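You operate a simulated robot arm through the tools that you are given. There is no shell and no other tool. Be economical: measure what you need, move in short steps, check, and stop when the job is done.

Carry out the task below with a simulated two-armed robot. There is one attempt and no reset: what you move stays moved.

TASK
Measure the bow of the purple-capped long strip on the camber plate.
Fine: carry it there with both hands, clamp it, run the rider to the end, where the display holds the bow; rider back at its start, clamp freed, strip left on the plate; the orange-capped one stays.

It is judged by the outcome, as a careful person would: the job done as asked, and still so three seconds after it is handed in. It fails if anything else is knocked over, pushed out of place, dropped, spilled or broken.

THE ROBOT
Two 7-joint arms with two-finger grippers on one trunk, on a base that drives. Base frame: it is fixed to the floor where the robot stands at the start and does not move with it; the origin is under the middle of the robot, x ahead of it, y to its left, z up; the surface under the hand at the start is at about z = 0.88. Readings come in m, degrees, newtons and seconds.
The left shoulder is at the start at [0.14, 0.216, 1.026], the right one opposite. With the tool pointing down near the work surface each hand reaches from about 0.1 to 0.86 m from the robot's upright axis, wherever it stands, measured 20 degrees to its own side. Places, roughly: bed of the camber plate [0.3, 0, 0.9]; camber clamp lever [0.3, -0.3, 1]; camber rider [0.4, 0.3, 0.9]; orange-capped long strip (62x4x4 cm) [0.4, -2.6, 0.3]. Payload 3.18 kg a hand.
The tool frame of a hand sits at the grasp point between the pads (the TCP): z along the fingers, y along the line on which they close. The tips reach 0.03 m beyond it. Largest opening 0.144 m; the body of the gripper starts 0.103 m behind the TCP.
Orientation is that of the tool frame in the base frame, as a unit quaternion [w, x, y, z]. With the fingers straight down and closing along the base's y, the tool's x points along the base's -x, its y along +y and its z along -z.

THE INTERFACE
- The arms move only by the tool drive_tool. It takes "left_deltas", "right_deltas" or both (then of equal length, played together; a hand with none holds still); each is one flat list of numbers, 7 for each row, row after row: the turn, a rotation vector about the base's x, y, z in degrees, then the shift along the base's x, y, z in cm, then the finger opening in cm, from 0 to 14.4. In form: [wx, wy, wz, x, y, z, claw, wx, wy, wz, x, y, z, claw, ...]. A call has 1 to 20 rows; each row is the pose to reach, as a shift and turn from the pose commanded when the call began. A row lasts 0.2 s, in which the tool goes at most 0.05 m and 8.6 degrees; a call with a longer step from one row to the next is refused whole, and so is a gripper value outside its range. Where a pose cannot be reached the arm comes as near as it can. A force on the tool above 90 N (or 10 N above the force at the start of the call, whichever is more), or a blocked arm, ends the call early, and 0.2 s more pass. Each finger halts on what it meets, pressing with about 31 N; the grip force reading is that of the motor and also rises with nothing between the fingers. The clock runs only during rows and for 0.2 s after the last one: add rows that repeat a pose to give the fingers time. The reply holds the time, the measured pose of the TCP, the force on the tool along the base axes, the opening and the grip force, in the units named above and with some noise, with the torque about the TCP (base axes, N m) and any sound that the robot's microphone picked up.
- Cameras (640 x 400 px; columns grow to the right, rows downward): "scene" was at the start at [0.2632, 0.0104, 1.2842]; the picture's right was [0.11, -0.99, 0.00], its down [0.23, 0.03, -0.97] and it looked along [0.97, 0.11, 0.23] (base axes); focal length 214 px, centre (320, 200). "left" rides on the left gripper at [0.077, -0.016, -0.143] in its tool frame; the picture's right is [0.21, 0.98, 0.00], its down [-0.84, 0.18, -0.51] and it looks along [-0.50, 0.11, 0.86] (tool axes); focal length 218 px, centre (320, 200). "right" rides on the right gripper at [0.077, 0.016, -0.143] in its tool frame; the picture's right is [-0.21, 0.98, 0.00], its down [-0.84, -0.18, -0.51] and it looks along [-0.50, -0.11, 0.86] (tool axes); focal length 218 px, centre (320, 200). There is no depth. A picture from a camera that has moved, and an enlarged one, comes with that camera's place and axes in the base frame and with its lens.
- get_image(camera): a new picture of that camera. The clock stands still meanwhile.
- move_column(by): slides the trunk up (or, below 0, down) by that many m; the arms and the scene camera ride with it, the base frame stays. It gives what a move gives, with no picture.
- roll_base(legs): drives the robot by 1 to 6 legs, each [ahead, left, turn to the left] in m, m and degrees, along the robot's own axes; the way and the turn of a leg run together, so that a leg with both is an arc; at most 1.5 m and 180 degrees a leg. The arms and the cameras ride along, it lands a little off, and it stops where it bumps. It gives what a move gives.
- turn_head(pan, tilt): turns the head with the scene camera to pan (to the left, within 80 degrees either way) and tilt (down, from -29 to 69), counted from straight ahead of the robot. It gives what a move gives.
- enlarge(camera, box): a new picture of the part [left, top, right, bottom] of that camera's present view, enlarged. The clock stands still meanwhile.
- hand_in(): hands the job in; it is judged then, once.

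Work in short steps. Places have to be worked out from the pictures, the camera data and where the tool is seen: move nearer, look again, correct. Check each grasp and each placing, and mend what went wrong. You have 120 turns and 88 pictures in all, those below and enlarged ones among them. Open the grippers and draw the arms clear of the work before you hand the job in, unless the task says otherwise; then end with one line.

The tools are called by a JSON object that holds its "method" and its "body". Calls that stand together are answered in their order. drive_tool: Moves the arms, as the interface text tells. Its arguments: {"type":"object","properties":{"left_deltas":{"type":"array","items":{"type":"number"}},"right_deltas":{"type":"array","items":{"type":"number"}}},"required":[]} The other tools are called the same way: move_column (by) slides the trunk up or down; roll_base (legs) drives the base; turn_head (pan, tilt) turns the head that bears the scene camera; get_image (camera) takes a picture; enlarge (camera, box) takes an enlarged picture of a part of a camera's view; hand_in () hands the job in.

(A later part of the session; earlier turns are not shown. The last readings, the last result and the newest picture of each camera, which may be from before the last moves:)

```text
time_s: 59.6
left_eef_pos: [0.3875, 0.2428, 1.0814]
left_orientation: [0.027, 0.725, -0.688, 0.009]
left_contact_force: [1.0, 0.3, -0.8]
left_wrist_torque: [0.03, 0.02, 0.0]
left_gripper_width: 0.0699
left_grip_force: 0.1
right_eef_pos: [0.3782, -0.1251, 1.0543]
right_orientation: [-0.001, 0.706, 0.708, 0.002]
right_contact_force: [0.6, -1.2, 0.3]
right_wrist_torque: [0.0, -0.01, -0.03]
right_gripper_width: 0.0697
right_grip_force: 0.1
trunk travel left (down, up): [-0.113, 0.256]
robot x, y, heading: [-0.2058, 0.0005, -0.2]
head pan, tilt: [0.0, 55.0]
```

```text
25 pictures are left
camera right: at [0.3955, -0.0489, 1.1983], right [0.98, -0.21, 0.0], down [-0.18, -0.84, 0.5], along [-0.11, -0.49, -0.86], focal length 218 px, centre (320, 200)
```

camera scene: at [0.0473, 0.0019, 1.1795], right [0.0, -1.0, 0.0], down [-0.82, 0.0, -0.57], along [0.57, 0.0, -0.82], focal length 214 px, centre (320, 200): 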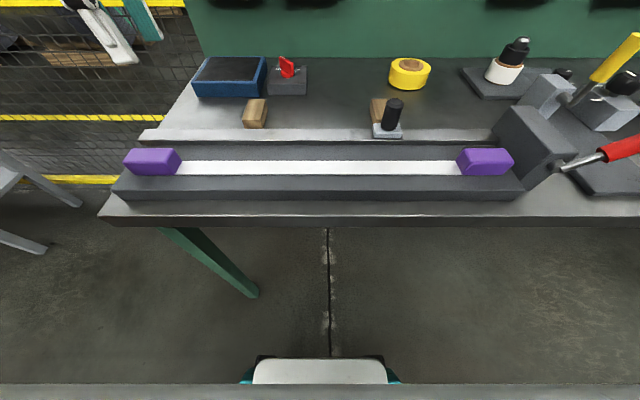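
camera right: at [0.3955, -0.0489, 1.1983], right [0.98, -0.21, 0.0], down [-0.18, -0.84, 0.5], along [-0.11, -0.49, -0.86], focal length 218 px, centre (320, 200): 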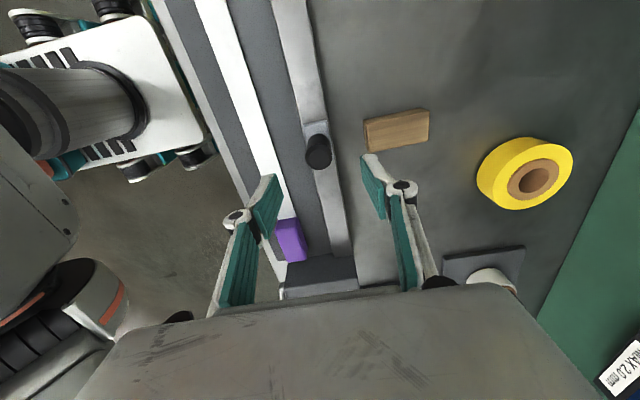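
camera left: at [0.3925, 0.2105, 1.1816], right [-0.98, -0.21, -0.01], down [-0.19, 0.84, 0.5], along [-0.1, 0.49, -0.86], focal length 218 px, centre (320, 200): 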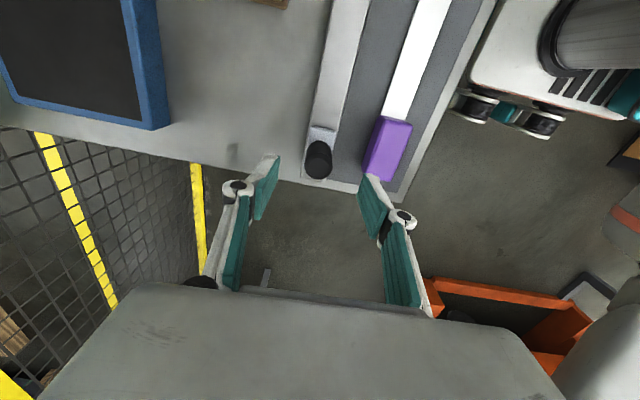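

Knob is right below. Descend and grip.

{"method": "drive_tool", "body": {"right_deltas": [0, 0, 0, 0, 0.1, -3, 7, 0, 0, 0, 0, 0.1, -6, 7, 0, 0, 0, 0, 0.1, -7.8, 7, 0, 0, 0, 0, 0.1, -7.8, 4, 0, 0, 0, 0, 0.1, -7.8, 1.5, 0, 0, 0, 0, 0.1, -7.8, 1.5]}}

{"method": "drive_tool", "body": {"right_deltas": [0, 0, 0, 0, -1, 0, 1.5, 0, 0, 0, 0, -3, 0, 1.5, 0, 0, 0, 0, -5, 0, 1.5, 0, 0, 0, 0, -7, 0, 1.5, 0, 0, 0, 0, -9, 0, 1.5, 0, 0, 0, 0, -11, 0, 1.5, 0, 0, 0, 0, -13, 0, 1.5, 0, 0, 0, 0, -14, 0, 1.5, 0, 0, 0, 0, -14, 0, 1.5]}}

{"method": "get_image", "body": {"camera": "scene"}}

```text
time_s: 61.0
left_eef_pos: [0.3896, 0.2443, 1.0821]
left_orientation: [0.027, 0.725, -0.688, 0.009]
left_contact_force: [-0.4, -0.5, 0.1]
left_wrist_torque: [0.01, 0.02, 0.0]
left_gripper_width: 0.0697
left_grip_force: 0.1
right_eef_pos: [0.3776, -0.1234, 0.9784]
right_orientation: [0.0, 0.707, 0.707, 0.002]
right_contact_force: [9.1, -0.7, 0.4]
right_wrist_torque: [0.03, -0.42, -0.02]
right_gripper_width: 0.0277
right_grip_force: 45.1
trunk travel left (down, up): [-0.113, 0.256]
robot x, y, heading: [-0.2091, 0.0012, -0.2]
head pan, tilt: [0.0, 55.0]
```

```text
time_s: 63.0
left_eef_pos: [0.3872, 0.2444, 1.0832]
left_orientation: [0.027, 0.726, -0.688, 0.009]
left_contact_force: [-0.8, -0.1, 0.0]
left_wrist_torque: [0.01, -0.01, 0.05]
left_gripper_width: 0.07
left_grip_force: 0.0
right_eef_pos: [0.3779, -0.2618, 0.9771]
right_orientation: [0.0, 0.707, 0.707, 0.002]
right_contact_force: [7.5, -0.5, 16.2]
right_wrist_torque: [0.05, -0.13, 0.09]
right_gripper_width: 0.0273
right_grip_force: 45.2
trunk travel left (down, up): [-0.113, 0.256]
robot x, y, heading: [-0.2066, -0.0009, 0.0]
head pan, tilt: [0.0, 55.0]
```

```text
24 pictures are left
camera scene: at [0.0469, 0.0015, 1.1797], right [0.0, -1.0, 0.0], down [-0.82, 0.0, -0.57], along [0.57, 0.0, -0.82], focal length 214 px, centre (320, 200)
```

scene: 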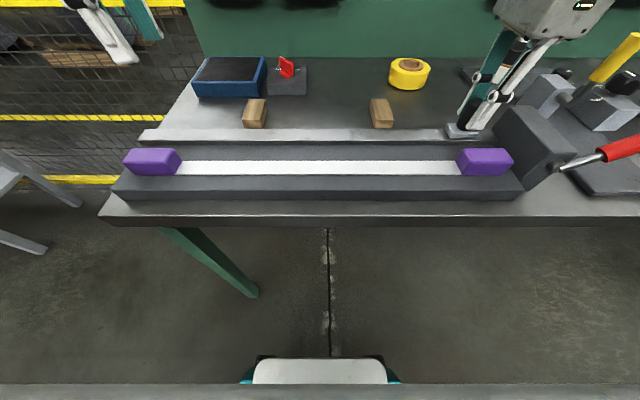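

Nearly there, with a couple of centimetres to the block. Pushing slowly to the stop.

{"method": "drive_tool", "body": {"right_deltas": [0, 0, 0, 0, -0.8, 0, 1.5, 0, 0, 0, 0, -1.5, 0, 1.5, 0, 0, 0, 0, -2.0, 0, 1.5, 0, 0, 0, 0, -2.5, 0, 1.5, 0, 0, 0, 0, -2.8, 0, 1.5, 0, 0, 0, 0, -2.8, 0, 1.5]}}

{"method": "turn_head", "body": {"pan": 15, "tilt": 10}}

{"method": "get_image", "body": {"camera": "scene"}}

```text
time_s: 64.4
left_eef_pos: [0.3872, 0.2504, 1.0814]
left_orientation: [0.029, 0.726, -0.687, 0.01]
left_contact_force: [-1.1, 0.4, 0.1]
left_wrist_torque: [0.01, -0.01, 0.0]
left_gripper_width: 0.07
left_grip_force: 0.1
right_eef_pos: [0.3782, -0.2838, 0.978]
right_orientation: [0.0, 0.705, 0.709, 0.0]
right_contact_force: [10.3, 39.4, 12.2]
right_wrist_torque: [1.55, -0.24, 0.19]
right_gripper_width: 0.0274
right_grip_force: 45.0
trunk travel left (down, up): [-0.113, 0.256]
robot x, y, heading: [-0.2058, -0.0005, 0.0]
head pan, tilt: [0.0, 55.0]
```

```text
time_s: 65.5
left_eef_pos: [0.3883, 0.2484, 1.0812]
left_orientation: [0.029, 0.726, -0.687, 0.011]
left_contact_force: [-0.1, 0.1, 0.5]
left_wrist_torque: [-0.02, -0.03, 0.02]
left_gripper_width: 0.07
left_grip_force: 0.0
right_eef_pos: [0.3771, -0.2845, 0.977]
right_orientation: [0.0, 0.705, 0.709, 0.001]
right_contact_force: [9.2, 52.0, 3.7]
right_wrist_torque: [1.36, -0.33, 0.12]
right_gripper_width: 0.0273
right_grip_force: 45.0
trunk travel left (down, up): [-0.113, 0.256]
robot x, y, heading: [-0.2054, -0.0004, 0.1]
head pan, tilt: [15.0, 10.0]
```

```text
23 pictures are left
camera scene: at [0.0657, 0.0306, 1.2474], right [0.26, -0.97, 0.0], down [-0.17, -0.05, -0.98], along [0.95, 0.25, -0.18], focal length 214 px, centre (320, 200)
```

scene: 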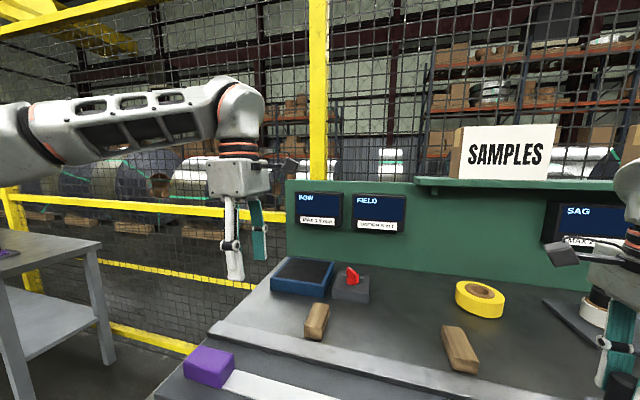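

The rider is at its stop (y≈-0.284, 50 N). Zooming on the BOW display.

{"method": "enlarge", "body": {"camera": "scene", "box": [285, 180, 415, 245]}}

```text
4.92 times, centred on (350, 212) of scene
camera zoom: at [0.0657, 0.0306, 1.2474], right [0.26, -0.97, 0.0], down [-0.17, -0.05, -0.98], along [0.95, 0.25, -0.18], focal length 1056 px, centre (172, 138)
```

zoom: 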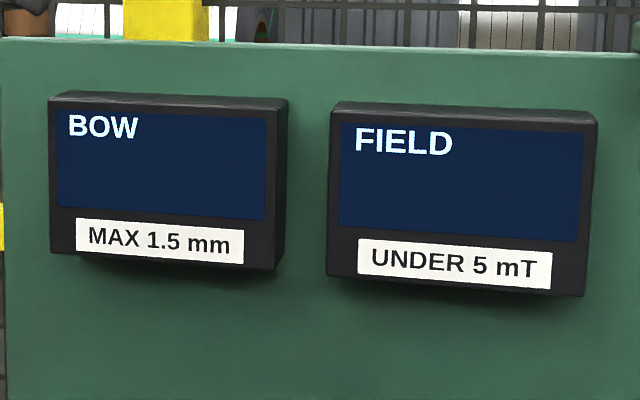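

No value yet. I'll check that the lever is fully thrown and how the strip sits against the clamp.

{"method": "turn_head", "body": {"pan": -30, "tilt": 45}}

{"method": "enlarge", "body": {"camera": "scene", "box": [200, 100, 480, 300]}}

```text
time_s: 66.7
left_eef_pos: [0.3881, 0.2492, 1.0801]
left_orientation: [0.029, 0.726, -0.687, 0.01]
left_contact_force: [0.5, 0.1, -0.1]
left_wrist_torque: [0.01, -0.02, 0.02]
left_gripper_width: 0.0702
left_grip_force: 0.0
right_eef_pos: [0.3785, -0.2843, 0.9767]
right_orientation: [0.0, 0.706, 0.708, 0.001]
right_contact_force: [9.5, 52.4, 2.1]
right_wrist_torque: [1.49, -0.26, 0.01]
right_gripper_width: 0.0274
right_grip_force: 45.3
trunk travel left (down, up): [-0.113, 0.256]
robot x, y, heading: [-0.2039, -0.0011, 0.0]
head pan, tilt: [-30.0, 45.0]
```

```text
2.00 times, centred on (340, 200) of scene
camera zoom: at [0.0465, -0.0344, 1.1929], right [-0.5, -0.87, 0.0], down [-0.61, 0.35, -0.71], along [0.61, -0.36, -0.71], focal length 429 px, centre (280, 200)
```

zoom: 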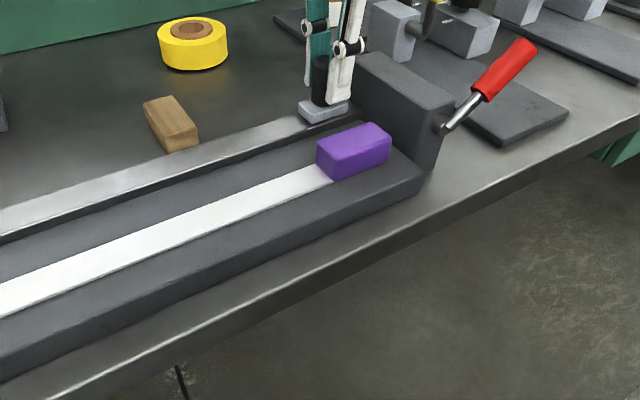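

The lever now sits at about 55° from upright, but it was at about 70° when I let go. My withdrawal dragged it back. I'll free the rider here, then press the lever down fully from above with closed fingers so that lifting off can't drag it.

{"method": "drive_tool", "body": {"right_deltas": [0, 0, 0, 0, 0.5, 0, 1.5, 0, 0, 0, 0, 0.5, 0, 4, 0, 0, 0, 0, 0.5, 0, 7, 0, 0, 0, 0, 0.5, 4, 7, 0, 0, 0, 0, 0.5, 8, 7, 0, 0, 0, 0, 0.5, 12, 7, 0, 0, 0, -3, -3, 14, 5, 0, 0, 0, -6, -6, 14, 2, 0, 0, 0, -9, -9.5, 14, 0, 0, 0, 0, -11.7, -13.6, 14, 0, 0, 0, 0, -11.7, -13.6, 14, 0]}}

{"method": "get_image", "body": {"camera": "right"}}

```text
refused: row 7 steps farther than a row can; nothing moved
```

```text
20 pictures are left
camera right: at [0.3947, -0.2083, 1.1215], right [0.98, -0.2, 0.0], down [-0.18, -0.84, 0.51], along [-0.1, -0.5, -0.86], focal length 218 px, centre (320, 200)
```

right: 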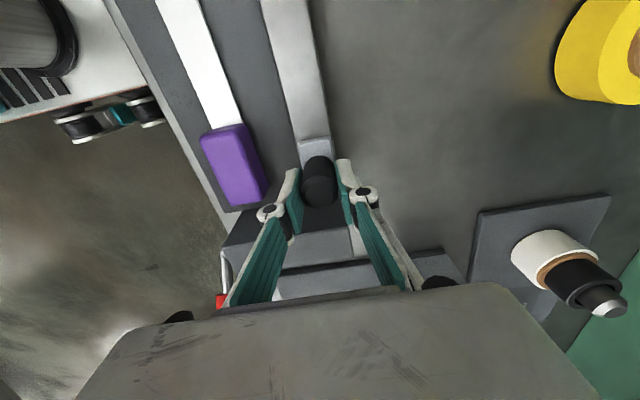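

One step was too long; the same path again with smaller steps.

{"method": "drive_tool", "body": {"right_deltas": [0, 0, 0, 0, 0.5, 0, 1.5, 0, 0, 0, 0, 0.5, 0, 4, 0, 0, 0, 0, 0.5, 0, 7, 0, 0, 0, 0, 0.5, 4, 7, 0, 0, 0, 0, 0.5, 8, 7, 0, 0, 0, 0, 0.5, 12, 7, 0, 0, 0, -2, -1.5, 14, 5, 0, 0, 0, -4.5, -4.5, 14, 2, 0, 0, 0, -7, -7.5, 14, 0, 0, 0, 0, -9.5, -10.5, 14, 0, 0, 0, 0, -11.7, -13.4, 14, 0, 0, 0, 0, -11.7, -13.4, 14, 0]}}

{"method": "get_image", "body": {"camera": "right"}}

```text
time_s: 69.3
left_eef_pos: [0.3871, 0.2444, 1.0832]
left_orientation: [0.028, 0.725, -0.688, 0.01]
left_contact_force: [0.5, -0.5, -0.2]
left_wrist_torque: [0.02, -0.02, -0.01]
left_gripper_width: 0.07
left_grip_force: 0.1
right_eef_pos: [0.2726, -0.4108, 1.0992]
right_orientation: [-0.001, 0.707, 0.707, 0.001]
right_contact_force: [-0.2, 0.2, 0.0]
right_wrist_torque: [-0.04, 0.02, -0.02]
right_gripper_width: 0.0003
right_grip_force: 30.5
right hand out of reach, approached as far as the arm can: row 11, 12
trunk travel left (down, up): [-0.113, 0.256]
robot x, y, heading: [-0.2049, -0.0013, -0.1]
head pan, tilt: [-30.0, 45.0]
```

```text
19 pictures are left
camera right: at [0.2891, -0.3351, 1.2433], right [0.98, -0.21, 0.0], down [-0.18, -0.84, 0.5], along [-0.1, -0.49, -0.86], focal length 218 px, centre (320, 200)
```

right: 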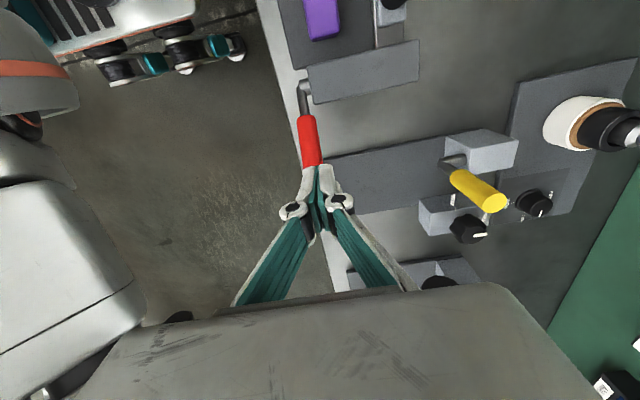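

The fingers are just above the handle. Aligning x to 0.263 and pressing down gradually.

{"method": "drive_tool", "body": {"right_deltas": [0, 0, 0, -0.9, -0.3, -2, 0, 0, 0, 0, -0.9, -0.3, -4, 0, 0, 0, 0, -0.9, -0.4, -5.5, 0, 0, 0, 0, -0.9, -0.5, -6.5, 0, 0, 0, 0, -0.9, -0.5, -7.5, 0, 0, 0, 0, -0.9, -0.5, -8.2, 0, 0, 0, 0, -0.9, -0.5, -8.2, 0]}}

{"method": "enlarge", "body": {"camera": "scene", "box": [300, 70, 500, 220]}}

```text
time_s: 70.9
left_eef_pos: [0.387, 0.2449, 1.0828]
left_orientation: [0.027, 0.726, -0.687, 0.009]
left_contact_force: [0.4, -0.1, -0.5]
left_wrist_torque: [0.0, -0.01, -0.01]
left_gripper_width: 0.0702
left_grip_force: 0.1
right_eef_pos: [0.2651, -0.4166, 1.0173]
right_orientation: [0.001, 0.707, 0.707, 0.002]
right_contact_force: [2.7, -1.6, 8.0]
right_wrist_torque: [-0.11, -0.03, 0.03]
right_gripper_width: 0.0002
right_grip_force: 31.1
trunk travel left (down, up): [-0.113, 0.256]
robot x, y, heading: [-0.205, 0.0002, -0.2]
head pan, tilt: [-30.0, 45.0]
```

```text
2.67 times, centred on (400, 145) of scene
camera zoom: at [0.0454, -0.0393, 1.1932], right [-0.5, -0.87, 0.0], down [-0.61, 0.35, -0.71], along [0.61, -0.35, -0.71], focal length 572 px, centre (107, 347)
```

zoom: 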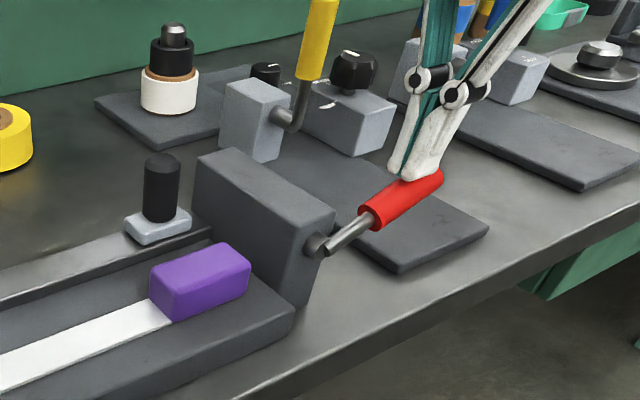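

It goes down easily (8 N). Pressing further until the stop.

{"method": "drive_tool", "body": {"right_deltas": [0, 0, 0, 0, 0, -0.6, 0, 0, 0, 0, 0, 0, -1.2, 0, 0, 0, 0, 0, 0, -1.8, 0, 0, 0, 0, 0, 0, -2.3, 0, 0, 0, 0, 0, 0, -2.8, 0, 0, 0, 0, 0, 0, -2.8, 0]}}

{"method": "enlarge", "body": {"camera": "scene", "box": [300, 70, 500, 220]}}

```text
time_s: 71.6
left_eef_pos: [0.3845, 0.2445, 1.0842]
left_orientation: [0.027, 0.725, -0.689, 0.011]
left_contact_force: [-0.1, 0.3, 1.1]
left_wrist_torque: [-0.02, 0.03, -0.03]
left_gripper_width: 0.07
left_grip_force: 0.0
right_eef_pos: [0.2648, -0.416, 1.0145]
right_orientation: [0.013, 0.708, 0.706, 0.016]
right_contact_force: [-14.6, -3.8, 60.5]
right_wrist_torque: [-0.82, 0.4, -0.2]
right_gripper_width: 0.0059
right_grip_force: 31.0
trunk travel left (down, up): [-0.113, 0.256]
robot x, y, heading: [-0.2065, -0.0019, -0.0]
head pan, tilt: [-30.0, 45.0]
stopped in row 3 (right hand): the force on the tool passed its limit at 95 N (the readings are from after the stop); the commanded pose is now the measured one
```

```text
2.67 times, centred on (400, 145) of scene
camera zoom: at [0.0414, -0.0382, 1.1943], right [-0.5, -0.87, 0.0], down [-0.61, 0.35, -0.71], along [0.61, -0.36, -0.7], focal length 572 px, centre (107, 347)
```

zoom: 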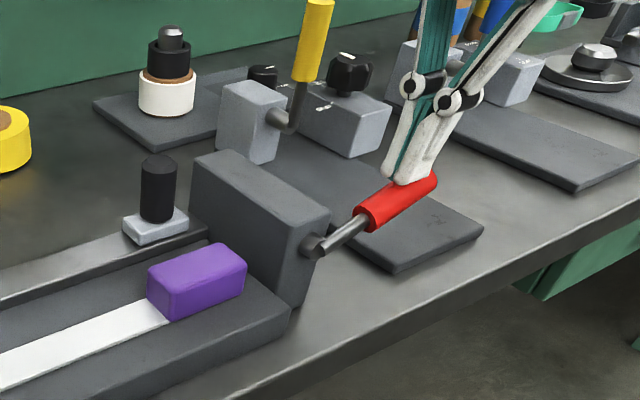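

That's the stop (95 N). Lifting straight off, then checking the lever and the display.

{"method": "drive_tool", "body": {"right_deltas": [0, 0, 0, 0, 0, 1.5, 0, 0, 0, 0, 0, 0, 4, 0, 0, 0, 0, 0, 0, 7, 0]}}

{"method": "enlarge", "body": {"camera": "scene", "box": [300, 70, 500, 220]}}

{"method": "turn_head", "body": {"pan": 15, "tilt": 10}}

{"method": "enlarge", "body": {"camera": "scene", "box": [285, 180, 415, 245]}}

```text
time_s: 72.4
left_eef_pos: [0.3876, 0.2441, 1.0825]
left_orientation: [0.028, 0.725, -0.688, 0.009]
left_contact_force: [0.5, -0.3, 0.1]
left_wrist_torque: [-0.02, -0.01, -0.02]
left_gripper_width: 0.0702
left_grip_force: 0.0
right_eef_pos: [0.2686, -0.4173, 1.0739]
right_orientation: [0.009, 0.708, 0.706, 0.01]
right_contact_force: [-0.1, -0.1, 0.4]
right_wrist_torque: [0.01, 0.01, -0.03]
right_gripper_width: 0.0
right_grip_force: 30.6
trunk travel left (down, up): [-0.113, 0.256]
robot x, y, heading: [-0.2031, 0.001, -0.1]
head pan, tilt: [-30.0, 45.0]
```

```text
2.67 times, centred on (400, 145) of scene
camera zoom: at [0.0456, -0.04, 1.1929], right [-0.5, -0.87, 0.0], down [-0.61, 0.35, -0.71], along [0.61, -0.35, -0.71], focal length 572 px, centre (107, 347)
```

zoom: 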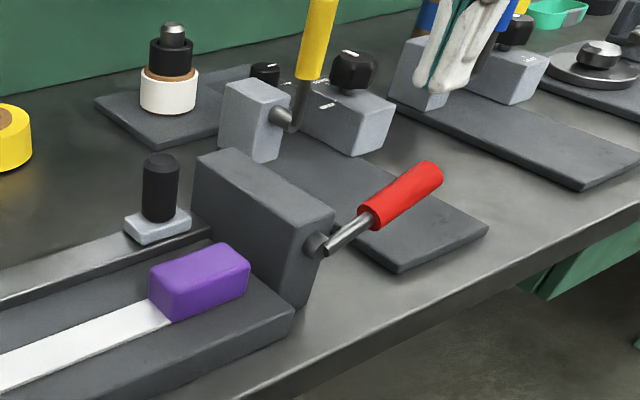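

```text
time_s: 73.6
left_eef_pos: [0.3875, 0.244, 1.0835]
left_orientation: [0.027, 0.725, -0.688, 0.009]
left_contact_force: [0.3, 0.3, 0.3]
left_wrist_torque: [-0.01, -0.03, 0.01]
left_gripper_width: 0.0699
left_grip_force: 0.0
right_eef_pos: [0.2695, -0.417, 1.0755]
right_orientation: [0.009, 0.708, 0.706, 0.011]
right_contact_force: [-0.8, 0.5, 0.8]
right_wrist_torque: [-0.02, 0.01, 0.04]
right_gripper_width: 0.0001
right_grip_force: 30.7
trunk travel left (down, up): [-0.113, 0.256]
robot x, y, heading: [-0.2078, -0.0027, -0.0]
head pan, tilt: [15.0, 10.0]
```

```text
4.92 times, centred on (350, 212) of scene
camera zoom: at [0.0653, 0.0245, 1.2477], right [0.26, -0.97, 0.0], down [-0.17, -0.04, -0.98], along [0.95, 0.25, -0.17], focal length 1056 px, centre (172, 138)
```

zoom: 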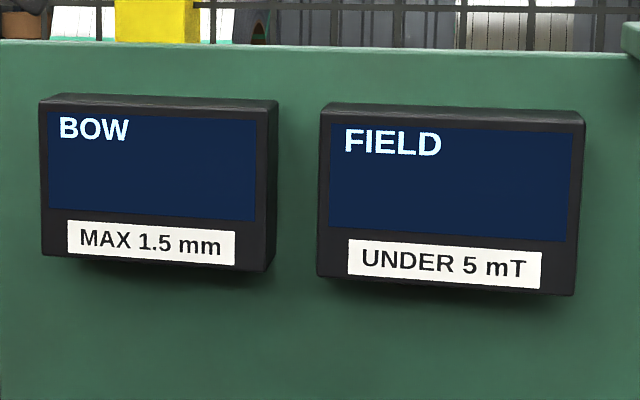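

The lever now stays fully down at about 75°, and the display needs a fresh run. To make it in one go with the left hand, I'll shift the base 0.2 m right, first pulling the right hand back.

{"method": "drive_tool", "body": {"right_deltas": [0, 0, 0, -3, 0, 0.5, 2, 0, 0, 0, -6, 1, 0.5, 4, 0, 0, 0, -9, 2, 0.5, 6]}}

{"method": "roll_base", "body": {"legs": [[0, -0.2, 0]]}}

{"method": "turn_head", "body": {"pan": 0, "tilt": 52}}

{"method": "get_image", "body": {"camera": "scene"}}

```text
time_s: 74.4
left_eef_pos: [0.3878, 0.2439, 1.0826]
left_orientation: [0.027, 0.725, -0.688, 0.009]
left_contact_force: [-1.1, -0.1, 0.6]
left_wrist_torque: [0.01, -0.02, -0.02]
left_gripper_width: 0.07
left_grip_force: 0.0
right_eef_pos: [0.1832, -0.3868, 1.071]
right_orientation: [0.009, 0.708, 0.706, 0.011]
right_contact_force: [-0.6, 0.4, -1.1]
right_wrist_torque: [-0.01, -0.01, 0.0]
right_gripper_width: 0.0601
right_grip_force: 0.0
right hand out of reach, approached as far as the arm can: row 2, 3
trunk travel left (down, up): [-0.113, 0.256]
robot x, y, heading: [-0.2043, 0.0015, -0.3]
head pan, tilt: [15.0, 10.0]
```

```text
time_s: 76.8
left_eef_pos: [0.3873, 0.0432, 1.0828]
left_orientation: [0.027, 0.727, -0.686, 0.009]
left_contact_force: [-0.2, -0.1, 0.6]
left_wrist_torque: [0.03, 0.01, 0.02]
left_gripper_width: 0.07
left_grip_force: 0.1
right_eef_pos: [0.1853, -0.588, 1.0707]
right_orientation: [0.009, 0.706, 0.708, 0.01]
right_contact_force: [0.5, 0.1, 0.3]
right_wrist_torque: [0.02, 0.0, -0.02]
right_gripper_width: 0.06
right_grip_force: 0.1
trunk travel left (down, up): [-0.113, 0.256]
robot x, y, heading: [-0.2033, -0.2027, 0.2]
head pan, tilt: [15.0, 10.0]
```

```text
time_s: 77.8
left_eef_pos: [0.3884, 0.0431, 1.0815]
left_orientation: [0.027, 0.726, -0.687, 0.01]
left_contact_force: [-0.7, 0.1, 0.1]
left_wrist_torque: [0.02, 0.02, 0.0]
left_gripper_width: 0.0697
left_grip_force: 0.0
right_eef_pos: [0.1865, -0.5881, 1.0698]
right_orientation: [0.009, 0.706, 0.708, 0.011]
right_contact_force: [0.9, -0.9, 0.2]
right_wrist_torque: [-0.03, 0.0, 0.01]
right_gripper_width: 0.0602
right_grip_force: 0.0
trunk travel left (down, up): [-0.113, 0.256]
robot x, y, heading: [-0.2079, -0.2048, 0.1]
head pan, tilt: [0.0, 52.0]
```

```text
14 pictures are left
camera scene: at [0.0508, -0.2012, 1.1834], right [0.0, -1.0, 0.0], down [-0.79, 0.0, -0.62], along [0.62, 0.0, -0.79], focal length 214 px, centre (320, 200)
```

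scene: 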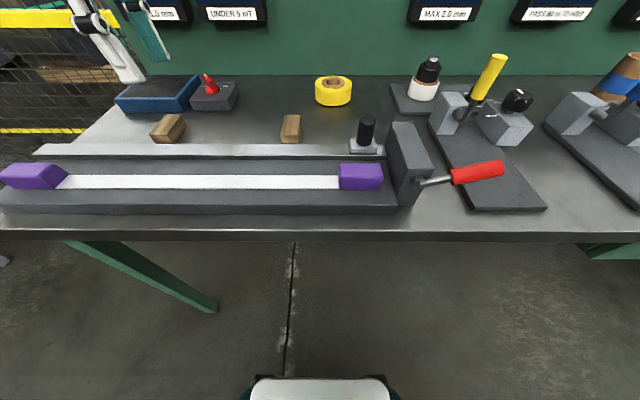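

The lever is fully over, the strip unmoved, and the rider at y≈-0.283. I straighten the left hand and bring it above the rider.

{"method": "drive_tool", "body": {"left_deltas": [0.5, -0.2, -0.5, -0.1, -3, 0, 7, 1, -0.5, -1, -0.2, -7, 0, 7, 1.5, -0.7, -1.6, -0.3, -11, 0, 7, 2, -1, -2.2, -0.5, -15, 0, 7, 2.5, -1.2, -2.7, -0.7, -19, 0, 7, 3, -1.4, -3.2, -1, -23, 0, 7, 3, -1.4, -3.2, -1, -27, 0, 7, 3, -1.4, -3.2, -1, -30, 0, 7, 3, -1.4, -3.2, -1, -32.5, 0, 7, 3, -1.4, -3.2, -1, -32.5, -2, 7]}}

{"method": "get_image", "body": {"camera": "left"}}

```text
time_s: 80.0
left_eef_pos: [0.3765, -0.2809, 1.0637]
left_orientation: [0.001, 0.708, -0.707, -0.001]
left_contact_force: [0.1, -0.2, 0.6]
left_wrist_torque: [0.0, 0.01, 0.01]
left_gripper_width: 0.0699
left_grip_force: 0.0
right_eef_pos: [0.1867, -0.5867, 1.0704]
right_orientation: [0.008, 0.707, 0.707, 0.01]
right_contact_force: [0.0, 0.3, -0.7]
right_wrist_torque: [0.02, 0.03, -0.02]
right_gripper_width: 0.0601
right_grip_force: 0.0
trunk travel left (down, up): [-0.113, 0.256]
robot x, y, heading: [-0.2051, -0.2048, 0.1]
head pan, tilt: [0.0, 52.0]
```

```text
13 pictures are left
camera left: at [0.3938, -0.3582, 1.2063], right [-0.98, -0.21, 0.0], down [-0.18, 0.84, 0.51], along [-0.11, 0.5, -0.86], focal length 218 px, centre (320, 200)
```

left: 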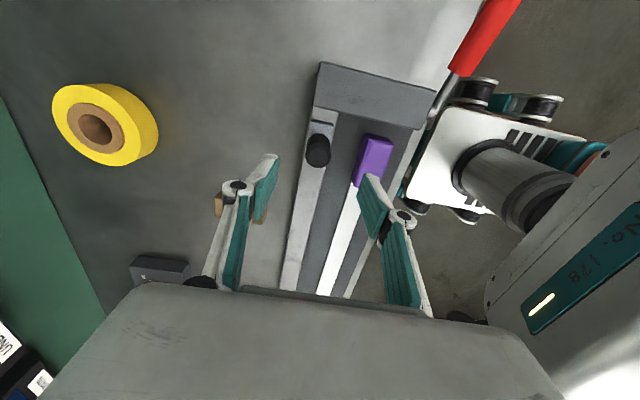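

Aligned. Descend, grip, then run the rider back toward its start.

{"method": "drive_tool", "body": {"left_deltas": [0, 0, 0, 0.1, 0, -3, 7, 0, 0, 0, 0.1, 0, -6, 7, 0, 0, 0, 0.1, 0, -8.7, 7, 0, 0, 0, 0.1, 0, -8.7, 4, 0, 0, 0, 0.1, 0, -8.7, 1.5, 0, 0, 0, 0.1, 0, -8.7, 1.5]}}

{"method": "drive_tool", "body": {"left_deltas": [0, 0, 0, 0, 1, 0, 1.5, 0, 0, 0, 0, 3, 0, 1.5, 0, 0, 0, 0, 5, 0, 1.5, 0, 0, 0, 0, 7, 0, 1.5, 0, 0, 0, 0, 9, 0, 1.5, 0, 0, 0, 0, 11, 0, 1.5, 0, 0, 0, 0, 13, 0, 1.5, 0, 0, 0, 0, 15, 0, 1.5, 0, 0, 0, 0, 17, 0, 1.5, 0, 0, 0, 0, 19, 0, 1.5, 0, 0, 0, 0, 21, 0, 1.5, 0, 0, 0, 0, 23, 0, 1.5, 0, 0, 0, 0, 25, 0, 1.5, 0, 0, 0, 0, 27, 0, 1.5, 0, 0, 0, 0, 29, 0, 1.5, 0, 0, 0, 0, 30, 0, 1.5]}}

```text
time_s: 81.5
left_eef_pos: [0.3792, -0.2796, 0.9756]
left_orientation: [-0.001, -0.707, 0.707, 0.002]
left_contact_force: [-3.3, -0.7, -4.2]
left_wrist_torque: [0.05, -0.04, -0.04]
left_gripper_width: 0.0276
left_grip_force: 44.9
right_eef_pos: [0.1864, -0.587, 1.0707]
right_orientation: [0.009, 0.707, 0.708, 0.011]
right_contact_force: [-0.2, -0.7, 0.1]
right_wrist_torque: [0.02, 0.0, 0.0]
right_gripper_width: 0.0598
right_grip_force: 0.1
trunk travel left (down, up): [-0.113, 0.256]
robot x, y, heading: [-0.2036, -0.2006, 0.2]
head pan, tilt: [0.0, 52.0]
```

```text
time_s: 84.8
left_eef_pos: [0.3788, 0.0183, 0.9761]
left_orientation: [-0.001, 0.707, -0.707, 0.0]
left_contact_force: [1.8, 0.2, 15.3]
left_wrist_torque: [-0.39, -0.17, 0.02]
left_gripper_width: 0.0274
left_grip_force: 44.9
right_eef_pos: [0.1854, -0.5878, 1.0708]
right_orientation: [0.009, 0.706, 0.708, 0.012]
right_contact_force: [-0.1, -0.7, -0.1]
right_wrist_torque: [0.01, 0.0, 0.01]
right_gripper_width: 0.0602
right_grip_force: 0.0
trunk travel left (down, up): [-0.113, 0.256]
robot x, y, heading: [-0.2027, -0.1999, -0.1]
head pan, tilt: [0.0, 52.0]
```

Rider at y≈0.018. Continuing to its start.

{"method": "drive_tool", "body": {"left_deltas": [0, 0, 0, 0, 2, 0, 1.5, 0, 0, 0, 0, 4, 0, 1.5, 0, 0, 0, 0, 6, 0, 1.5, 0, 0, 0, 0, 8, 0, 1.5, 0, 0, 0, 0, 10, 0, 1.5, 0, 0, 0, 0, 12, 0, 1.5, 0, 0, 0, 0, 14, 0, 1.5, 0, 0, 0, 0, 16, 0, 1.5, 0, 0, 0, 0, 18, 0, 1.5, 0, 0, 0, 0, 20, 0, 1.5, 0, 0, 0, 0, 22, 0, 1.5, 0, 0, 0, 0, 24, 0, 1.5, 0, 0, 0, 0, 25.5, 0, 1.5, 0, 0, 0, 0, 26.5, 0, 1.5, 0, 0, 0, 0, 27.2, 0, 1.5, 0, 0, 0, 0, 27.2, 0, 1.5]}}

```text
time_s: 88.2
left_eef_pos: [0.3788, 0.291, 0.9751]
left_orientation: [0.0, 0.707, -0.707, -0.001]
left_contact_force: [7.9, -6.3, -3.1]
left_wrist_torque: [-0.03, -0.24, -0.01]
left_gripper_width: 0.0273
left_grip_force: 44.7
right_eef_pos: [0.1851, -0.5884, 1.0702]
right_orientation: [0.007, 0.706, 0.708, 0.011]
right_contact_force: [-1.3, 0.2, 0.8]
right_wrist_torque: [-0.03, 0.01, 0.0]
right_gripper_width: 0.0601
right_grip_force: 0.1
trunk travel left (down, up): [-0.113, 0.256]
robot x, y, heading: [-0.2047, -0.2046, 0.1]
head pan, tilt: [0.0, 52.0]
```

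Rider at y=0.291. Touching the start stop lightly, then running it toward the clamp end in one grip.

{"method": "drive_tool", "body": {"left_deltas": [0, 0, 0, 0, 0.4, 0, 1.5, 0, 0, 0, 0, 0.4, 0, 1.5]}}

{"method": "drive_tool", "body": {"left_deltas": [0, 0, 0, 0, -1.5, 0, 1.5, 0, 0, 0, 0, -3, 0, 1.5, 0, 0, 0, 0, -5, 0, 1.5, 0, 0, 0, 0, -7, 0, 1.5, 0, 0, 0, 0, -9, 0, 1.5, 0, 0, 0, 0, -11, 0, 1.5, 0, 0, 0, 0, -13, 0, 1.5, 0, 0, 0, 0, -15, 0, 1.5, 0, 0, 0, 0, -17, 0, 1.5, 0, 0, 0, 0, -19, 0, 1.5, 0, 0, 0, 0, -21, 0, 1.5, 0, 0, 0, 0, -23, 0, 1.5, 0, 0, 0, 0, -25, 0, 1.5, 0, 0, 0, 0, -27, 0, 1.5, 0, 0, 0, 0, -29, 0, 1.5, 0, 0, 0, 0, -31, 0, 1.5, 0, 0, 0, 0, -33, 0, 1.5, 0, 0, 0, 0, -35, 0, 1.5, 0, 0, 0, 0, -37, 0, 1.5]}}

{"method": "drive_tool", "body": {"left_deltas": [0, 0, 0, 0, -2, 0, 1.5, 0, 0, 0, 0, -4, 0, 1.5, 0, 0, 0, 0, -6, 0, 1.5, 0, 0, 0, 0, -8, 0, 1.5, 0, 0, 0, 0, -10, 0, 1.5, 0, 0, 0, 0, -12, 0, 1.5, 0, 0, 0, 0, -14, 0, 1.5, 0, 0, 0, 0, -16, 0, 1.5, 0, 0, 0, 0, -18, 0, 1.5, 0, 0, 0, 0, -19.5, 0, 1.5, 0, 0, 0, 0, -20.5, 0, 1.5, 0, 0, 0, 0, -21, 0, 1.5, 0, 0, 0, 0, -21.5, 0, 1.5, 0, 0, 0, 0, -21.5, 0, 1.5]}}

```text
time_s: 88.8
left_eef_pos: [0.3787, 0.2907, 0.9756]
left_orientation: [-0.003, -0.707, 0.708, 0.002]
left_contact_force: [5.5, -25.7, -10.6]
left_wrist_torque: [-0.74, -0.18, -0.15]
left_gripper_width: 0.0274
left_grip_force: 44.9
right_eef_pos: [0.1862, -0.5905, 1.0694]
right_orientation: [0.008, 0.707, 0.707, 0.01]
right_contact_force: [0.8, 0.3, -0.6]
right_wrist_torque: [-0.02, 0.01, -0.01]
right_gripper_width: 0.0601
right_grip_force: 0.1
trunk travel left (down, up): [-0.113, 0.256]
robot x, y, heading: [-0.2066, -0.2012, 0.3]
head pan, tilt: [0.0, 52.0]
```

```text
time_s: 92.8
left_eef_pos: [0.3781, -0.0774, 0.9752]
left_orientation: [0.0, 0.708, -0.706, -0.001]
left_contact_force: [5.0, -1.1, 6.9]
left_wrist_torque: [0.47, -0.18, -0.07]
left_gripper_width: 0.0274
left_grip_force: 44.8
right_eef_pos: [0.1866, -0.5874, 1.0704]
right_orientation: [0.008, 0.706, 0.708, 0.011]
right_contact_force: [-0.1, 0.2, 0.2]
right_wrist_torque: [0.03, 0.03, -0.01]
right_gripper_width: 0.0598
right_grip_force: 0.1
trunk travel left (down, up): [-0.113, 0.256]
robot x, y, heading: [-0.2051, -0.2049, -0.0]
head pan, tilt: [0.0, 52.0]
```

```text
time_s: 95.8
left_eef_pos: [0.3794, -0.2809, 0.9764]
left_orientation: [0.001, 0.712, -0.703, -0.004]
left_contact_force: [-6.8, 55.0, -8.5]
left_wrist_torque: [1.42, 0.06, 0.02]
left_gripper_width: 0.0272
left_grip_force: 44.4
right_eef_pos: [0.1878, -0.582, 1.0727]
right_orientation: [0.01, 0.706, 0.708, 0.009]
right_contact_force: [0.3, 0.2, 0.1]
right_wrist_torque: [0.01, 0.01, 0.01]
right_gripper_width: 0.0599
right_grip_force: 0.1
trunk travel left (down, up): [-0.113, 0.256]
robot x, y, heading: [-0.2078, -0.2004, 0.0]
head pan, tilt: [0.0, 52.0]
```

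The start stop was touched (26 N) and the rider is now at the end stop (55 N). Checking the display.

{"method": "turn_head", "body": {"pan": 30, "tilt": 10}}

{"method": "get_image", "body": {"camera": "scene"}}

```text
time_s: 96.9
left_eef_pos: [0.3781, -0.2806, 0.9754]
left_orientation: [0.001, 0.711, -0.703, -0.003]
left_contact_force: [-5.5, 61.9, -8.5]
left_wrist_torque: [1.73, 0.12, -0.04]
left_gripper_width: 0.0273
left_grip_force: 44.8
right_eef_pos: [0.1856, -0.582, 1.0732]
right_orientation: [0.011, 0.707, 0.707, 0.01]
right_contact_force: [0.4, -0.4, 0.0]
right_wrist_torque: [0.01, -0.02, -0.01]
right_gripper_width: 0.0599
right_grip_force: 0.1
trunk travel left (down, up): [-0.113, 0.256]
robot x, y, heading: [-0.2067, -0.2028, 0.1]
head pan, tilt: [30.0, 10.0]
```

```text
12 pictures are left
camera scene: at [0.056, -0.1486, 1.2475], right [0.5, -0.86, 0.0], down [-0.15, -0.09, -0.98], along [0.85, 0.49, -0.18], focal length 214 px, centre (320, 200)
```

scene: 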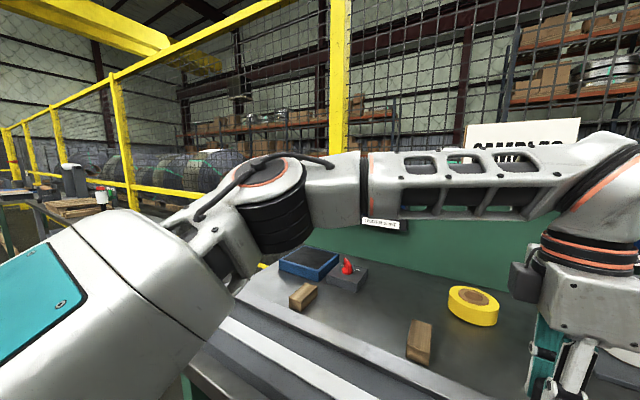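

The arm hides the display. It holds its value, so I run the rider back to its start as required and look then.

{"method": "drive_tool", "body": {"left_deltas": [0, 0, 0, 0, 2, 0, 1.5, 0, 0, 0, 0, 4, 0, 1.5, 0, 0, 0, 0, 6, 0, 1.5, 0, 0, 0, 0, 8, 0, 1.5, 0, 0, 0, 0, 10, 0, 1.5, 0, 0, 0, 0, 12, 0, 1.5, 0, 0, 0, 0, 14, 0, 1.5, 0, 0, 0, 0, 16, 0, 1.5, 0, 0, 0, 0, 18, 0, 1.5, 0, 0, 0, 0, 20, 0, 1.5, 0, 0, 0, 0, 22, 0, 1.5, 0, 0, 0, 0, 24, 0, 1.5, 0, 0, 0, 0, 26, 0, 1.5, 0, 0, 0, 0, 28, 0, 1.5, 0, 0, 0, 0, 30, 0, 1.5, 0, 0, 0, 0, 32, 0, 1.5, 0, 0, 0, 0, 34, 0, 1.5]}}

{"method": "get_image", "body": {"camera": "scene"}}

```text
time_s: 100.5
left_eef_pos: [0.3779, 0.0547, 0.9741]
left_orientation: [-0.001, 0.708, -0.706, 0.0]
left_contact_force: [-11.7, 0.0, -16.6]
left_wrist_torque: [-0.7, 0.1, 0.09]
left_gripper_width: 0.0275
left_grip_force: 45.3
right_eef_pos: [0.1839, -0.5879, 1.0707]
right_orientation: [0.009, 0.707, 0.707, 0.01]
right_contact_force: [0.0, -0.2, -0.8]
right_wrist_torque: [0.0, 0.0, 0.01]
right_gripper_width: 0.0599
right_grip_force: 0.0
trunk travel left (down, up): [-0.113, 0.256]
robot x, y, heading: [-0.2089, -0.205, 0.1]
head pan, tilt: [30.0, 10.0]
```

```text
11 pictures are left
camera scene: at [0.0557, -0.1537, 1.248], right [0.5, -0.86, 0.0], down [-0.15, -0.09, -0.98], along [0.85, 0.5, -0.17], focal length 214 px, centre (320, 200)
```

scene: 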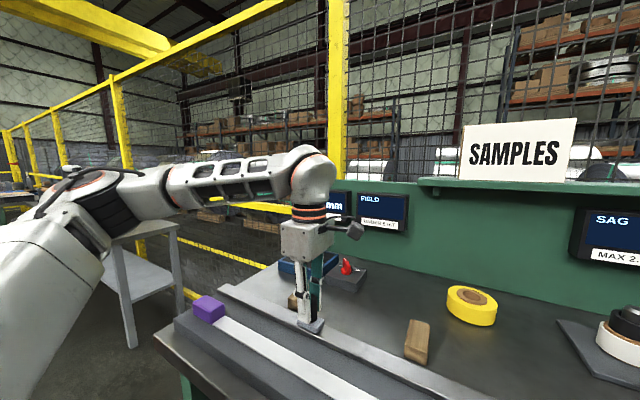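

The BOW display now shows a value ("…mm" is visible beside the arm). I bring the rider on to its start at y≈0.29.

{"method": "drive_tool", "body": {"left_deltas": [0, 0, 0, 0, 2, 0, 1.5, 0, 0, 0, 0, 4, 0, 1.5, 0, 0, 0, 0, 6, 0, 1.5, 0, 0, 0, 0, 8, 0, 1.5, 0, 0, 0, 0, 10, 0, 1.5, 0, 0, 0, 0, 12, 0, 1.5, 0, 0, 0, 0, 14, 0, 1.5, 0, 0, 0, 0, 16, 0, 1.5, 0, 0, 0, 0, 18, 0, 1.5, 0, 0, 0, 0, 20, 0, 1.5, 0, 0, 0, 0, 21.5, 0, 1.5, 0, 0, 0, 0, 22.8, 0, 1.5, 0, 0, 0, 0, 23.6, 0, 1.5, 0, 0, 0, 0, 23.9, 0, 1.5, 0, 0, 0, 0, 23.9, 0, 1.5]}}

{"method": "enlarge", "body": {"camera": "scene", "box": [280, 170, 430, 250]}}

```text
time_s: 103.7
left_eef_pos: [0.3783, 0.2883, 0.9749]
left_orientation: [-0.001, 0.708, -0.706, -0.001]
left_contact_force: [-4.9, 1.4, -0.7]
left_wrist_torque: [0.0, 0.21, 0.04]
left_gripper_width: 0.0274
left_grip_force: 45.4
right_eef_pos: [0.1862, -0.5867, 1.071]
right_orientation: [0.009, 0.706, 0.708, 0.011]
right_contact_force: [0.3, 0.4, -0.2]
right_wrist_torque: [0.05, 0.04, 0.04]
right_gripper_width: 0.0601
right_grip_force: 0.0
trunk travel left (down, up): [-0.113, 0.256]
robot x, y, heading: [-0.2035, -0.2055, 0.2]
head pan, tilt: [30.0, 10.0]
```

```text
4.27 times, centred on (355, 210) of scene
camera zoom: at [0.0556, -0.1545, 1.2479], right [0.5, -0.86, 0.0], down [-0.15, -0.09, -0.98], along [0.85, 0.5, -0.17], focal length 915 px, centre (171, 157)
```

zoom: 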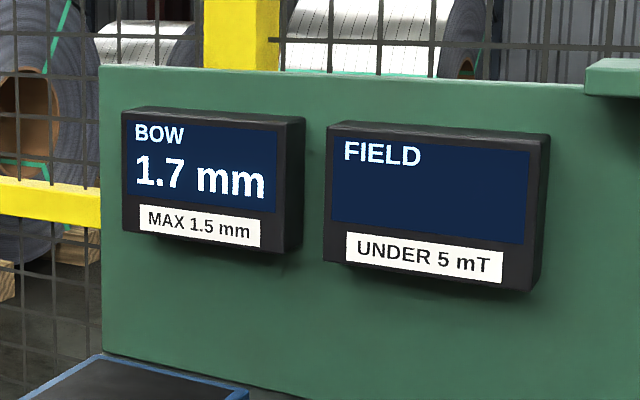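

The display holds BOW = 1.7 mm (limit 1.5). I nudge the rider to its start stop, release and lift the left hand, and bring the right hand above the thrown lever.

{"method": "drive_tool", "body": {"left_deltas": [0, 0, 0, 0, 0.3, 0, 1.5, 0, 0, 0, 0, 0.3, 0, 1.5, 0, 0, 0, 0, 0.1, 0, 4, 0, 0, 0, 0, 0.1, 0, 7, 0, 0, 0, 0, 0.1, 3, 7, 0, 0, 0, 0, 0.1, 7, 7, 0, 0, 0, 0, 0.1, 11, 7], "right_deltas": [0, 0, 0, 1.1, 2.4, 0, 6, 0, 0, 0, 2.2, 4.8, 0, 6, 0, 0, 0, 3.3, 7.2, 0, 6, 0, 0, 0, 4.4, 9.6, 0, 6, 0, 0, 0, 5.5, 12, 0, 6, 0, 0, 0, 6.6, 14.4, 0, 6, 0, 0, 0, 7.7, 16.5, 0, 6]}}

{"method": "get_image", "body": {"camera": "right"}}

```text
time_s: 105.3
left_eef_pos: [0.3756, 0.2886, 1.0878]
left_orientation: [0.0, 0.708, -0.706, 0.001]
left_contact_force: [-0.5, -0.3, 0.0]
left_wrist_torque: [0.02, -0.02, -0.01]
left_gripper_width: 0.0702
left_grip_force: 0.0
right_eef_pos: [0.2617, -0.4221, 1.072]
right_orientation: [0.009, 0.707, 0.707, 0.011]
right_contact_force: [-1.0, 0.4, 0.4]
right_wrist_torque: [0.01, -0.02, -0.01]
right_gripper_width: 0.0602
right_grip_force: 0.0
trunk travel left (down, up): [-0.113, 0.256]
robot x, y, heading: [-0.2064, -0.2014, 0.1]
head pan, tilt: [30.0, 10.0]
```

```text
9 pictures are left
camera right: at [0.2757, -0.3473, 1.2169], right [0.98, -0.21, 0.03], down [-0.19, -0.84, 0.5], along [-0.08, -0.49, -0.87], focal length 218 px, centre (320, 200)
```

right: 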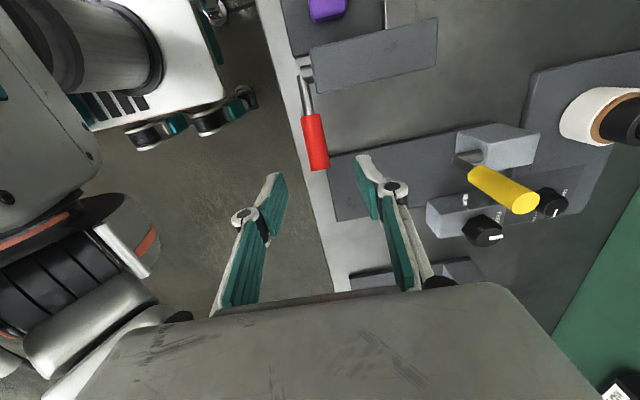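

The handle lies right under the hand. Descend and grip it.

{"method": "drive_tool", "body": {"right_deltas": [0, 0, 0, 0, 0, -3, 6, 0, 0, 0, 0, 0, -6, 6, 0, 0, 0, 0, 0, -8.2, 6, 0, 0, 0, 0, 0, -8.2, 4, 0, 0, 0, 0, 0, -8.2, 1, 0, 0, 0, 0, 0, -8.2, 1]}}

```text
time_s: 106.7
left_eef_pos: [0.3781, 0.2901, 1.0873]
left_orientation: [0.0, 0.708, -0.706, 0.0]
left_contact_force: [0.0, 0.1, 0.2]
left_wrist_torque: [0.01, 0.0, -0.01]
left_gripper_width: 0.07
left_grip_force: 0.0
right_eef_pos: [0.2617, -0.4229, 0.9902]
right_orientation: [0.01, 0.706, 0.708, 0.011]
right_contact_force: [14.0, 1.0, 2.4]
right_wrist_torque: [0.26, -0.14, 0.23]
right_gripper_width: 0.0212
right_grip_force: 45.4
trunk travel left (down, up): [-0.113, 0.256]
robot x, y, heading: [-0.2082, -0.2009, 0.5]
head pan, tilt: [30.0, 10.0]
```

Gripped. Swinging the lever back upright along its arc.

{"method": "drive_tool", "body": {"right_deltas": [0, 0, 0, 0, 0.4, 0.7, 1, 0, 0, 0, 0, 1, 1.3, 1, 0, 0, 0, 0, 2.05, 2.4, 1, 0, 0, 0, 0, 3.2, 3.3, 1, 0, 0, 0, 0, 4.6, 4.0, 1, 0, 0, 0, 0, 6.0, 4.4, 1, 0, 0, 0, 0, 7.3, 4.6, 1, 0, 0, 0, 0, 7.3, 4.6, 1]}}

{"method": "turn_head", "body": {"pan": 0, "tilt": 52}}

{"method": "get_image", "body": {"camera": "scene"}}

```text
time_s: 108.5
left_eef_pos: [0.3759, 0.2886, 1.0884]
left_orientation: [-0.001, 0.708, -0.706, -0.001]
left_contact_force: [-0.4, 0.2, -0.7]
left_wrist_torque: [0.0, 0.01, 0.0]
left_gripper_width: 0.0699
left_grip_force: 0.0
right_eef_pos: [0.2627, -0.3518, 1.0363]
right_orientation: [0.009, 0.706, 0.708, 0.011]
right_contact_force: [1.0, -21.7, 13.0]
right_wrist_torque: [-1.88, 0.43, 0.19]
right_gripper_width: 0.0221
right_grip_force: 44.8
trunk travel left (down, up): [-0.113, 0.256]
robot x, y, heading: [-0.2057, -0.2012, 0.1]
head pan, tilt: [30.0, 10.0]
```

```text
time_s: 109.6
left_eef_pos: [0.3744, 0.2877, 1.0882]
left_orientation: [-0.001, 0.707, -0.707, -0.001]
left_contact_force: [-0.5, -0.3, 0.6]
left_wrist_torque: [-0.01, -0.02, 0.01]
left_gripper_width: 0.07
left_grip_force: 0.1
right_eef_pos: [0.2631, -0.351, 1.036]
right_orientation: [0.009, 0.706, 0.708, 0.011]
right_contact_force: [-1.8, -16.2, 13.2]
right_wrist_torque: [-1.33, 0.63, 0.14]
right_gripper_width: 0.0217
right_grip_force: 45.5
trunk travel left (down, up): [-0.113, 0.256]
robot x, y, heading: [-0.2081, -0.2016, 0.3]
head pan, tilt: [0.0, 52.0]
```

```text
8 pictures are left
camera scene: at [0.05, -0.2024, 1.1836], right [0.0, -1.0, 0.0], down [-0.79, 0.0, -0.62], along [0.62, 0.0, -0.79], focal length 214 px, centre (320, 200)
```

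scene: 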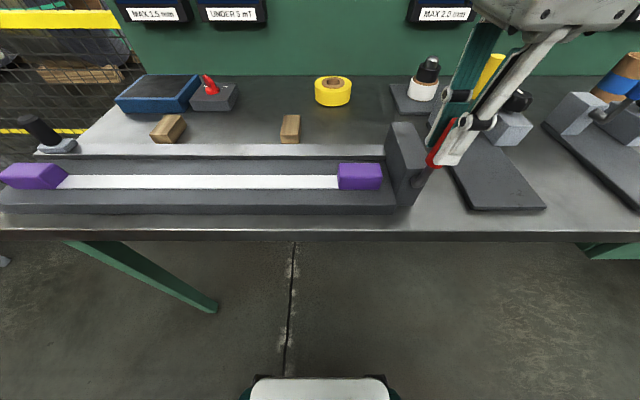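

Almost upright. Pressing to its +y stop, then relaxing, opening and lifting straight off.

{"method": "drive_tool", "body": {"right_deltas": [0, 0, 0, 0, 0.5, 0, 1, 0, 0, 0, 0, 0.9, -0.1, 1, 0, 0, 0, 0, 1.3, -0.1, 1, 0, 0, 0, 0, 1.3, -0.1, 1]}}

{"method": "drive_tool", "body": {"right_deltas": [0, 0, 0, 0, -0.4, 0, 1, 0, 0, 0, 0, -0.6, 0, 3.5, 0, 0, 0, 0, -0.6, 0, 6, 0, 0, 0, 0, -0.6, 0, 6, 0, 0, 0, 0, -0.6, 3, 6, 0, 0, 0, 0, -0.6, 6.5, 6, 0, 0, 0, 0, -0.6, 10, 6]}}

{"method": "enlarge", "body": {"camera": "scene", "box": [320, 50, 520, 220]}}

```text
time_s: 110.6
left_eef_pos: [0.3762, 0.2853, 1.0893]
left_orientation: [-0.001, 0.707, -0.707, -0.001]
left_contact_force: [-0.8, -0.1, -0.7]
left_wrist_torque: [0.0, 0.01, -0.03]
left_gripper_width: 0.0697
left_grip_force: 0.1
right_eef_pos: [0.2628, -0.3403, 1.0357]
right_orientation: [0.009, 0.708, 0.706, 0.014]
right_contact_force: [11.7, -41.6, 37.0]
right_wrist_torque: [-2.0, 0.46, 0.12]
right_gripper_width: 0.0214
right_grip_force: 45.1
trunk travel left (down, up): [-0.113, 0.256]
robot x, y, heading: [-0.2064, -0.2018, 0.3]
head pan, tilt: [0.0, 52.0]
```

```text
time_s: 112.2
left_eef_pos: [0.3754, 0.2901, 1.088]
left_orientation: [0.0, 0.707, -0.707, 0.0]
left_contact_force: [-0.6, 0.7, -0.3]
left_wrist_torque: [-0.01, -0.04, 0.0]
left_gripper_width: 0.0701
left_grip_force: 0.0
right_eef_pos: [0.2643, -0.3409, 1.1363]
right_orientation: [0.01, 0.707, 0.707, 0.011]
right_contact_force: [0.0, -0.9, 0.3]
right_wrist_torque: [0.0, 0.0, 0.0]
right_gripper_width: 0.0599
right_grip_force: 0.0
trunk travel left (down, up): [-0.113, 0.256]
robot x, y, heading: [-0.2036, -0.2028, 0.4]
head pan, tilt: [0.0, 52.0]
```

```text
2.35 times, centred on (420, 135) of scene
camera zoom: at [0.0498, -0.2008, 1.1837], right [0.0, -1.0, 0.0], down [-0.79, 0.0, -0.62], along [0.62, 0.0, -0.79], focal length 505 px, centre (85, 353)
```

zoom: 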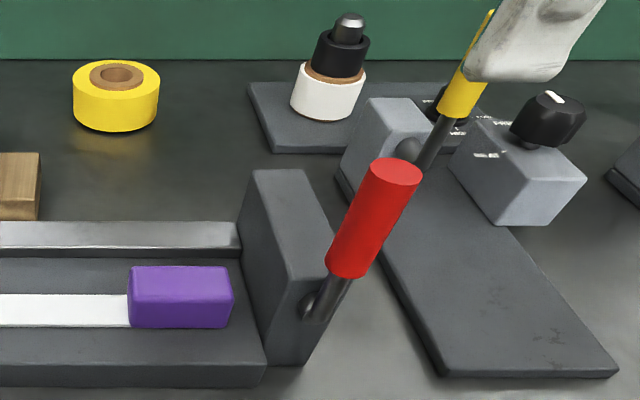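

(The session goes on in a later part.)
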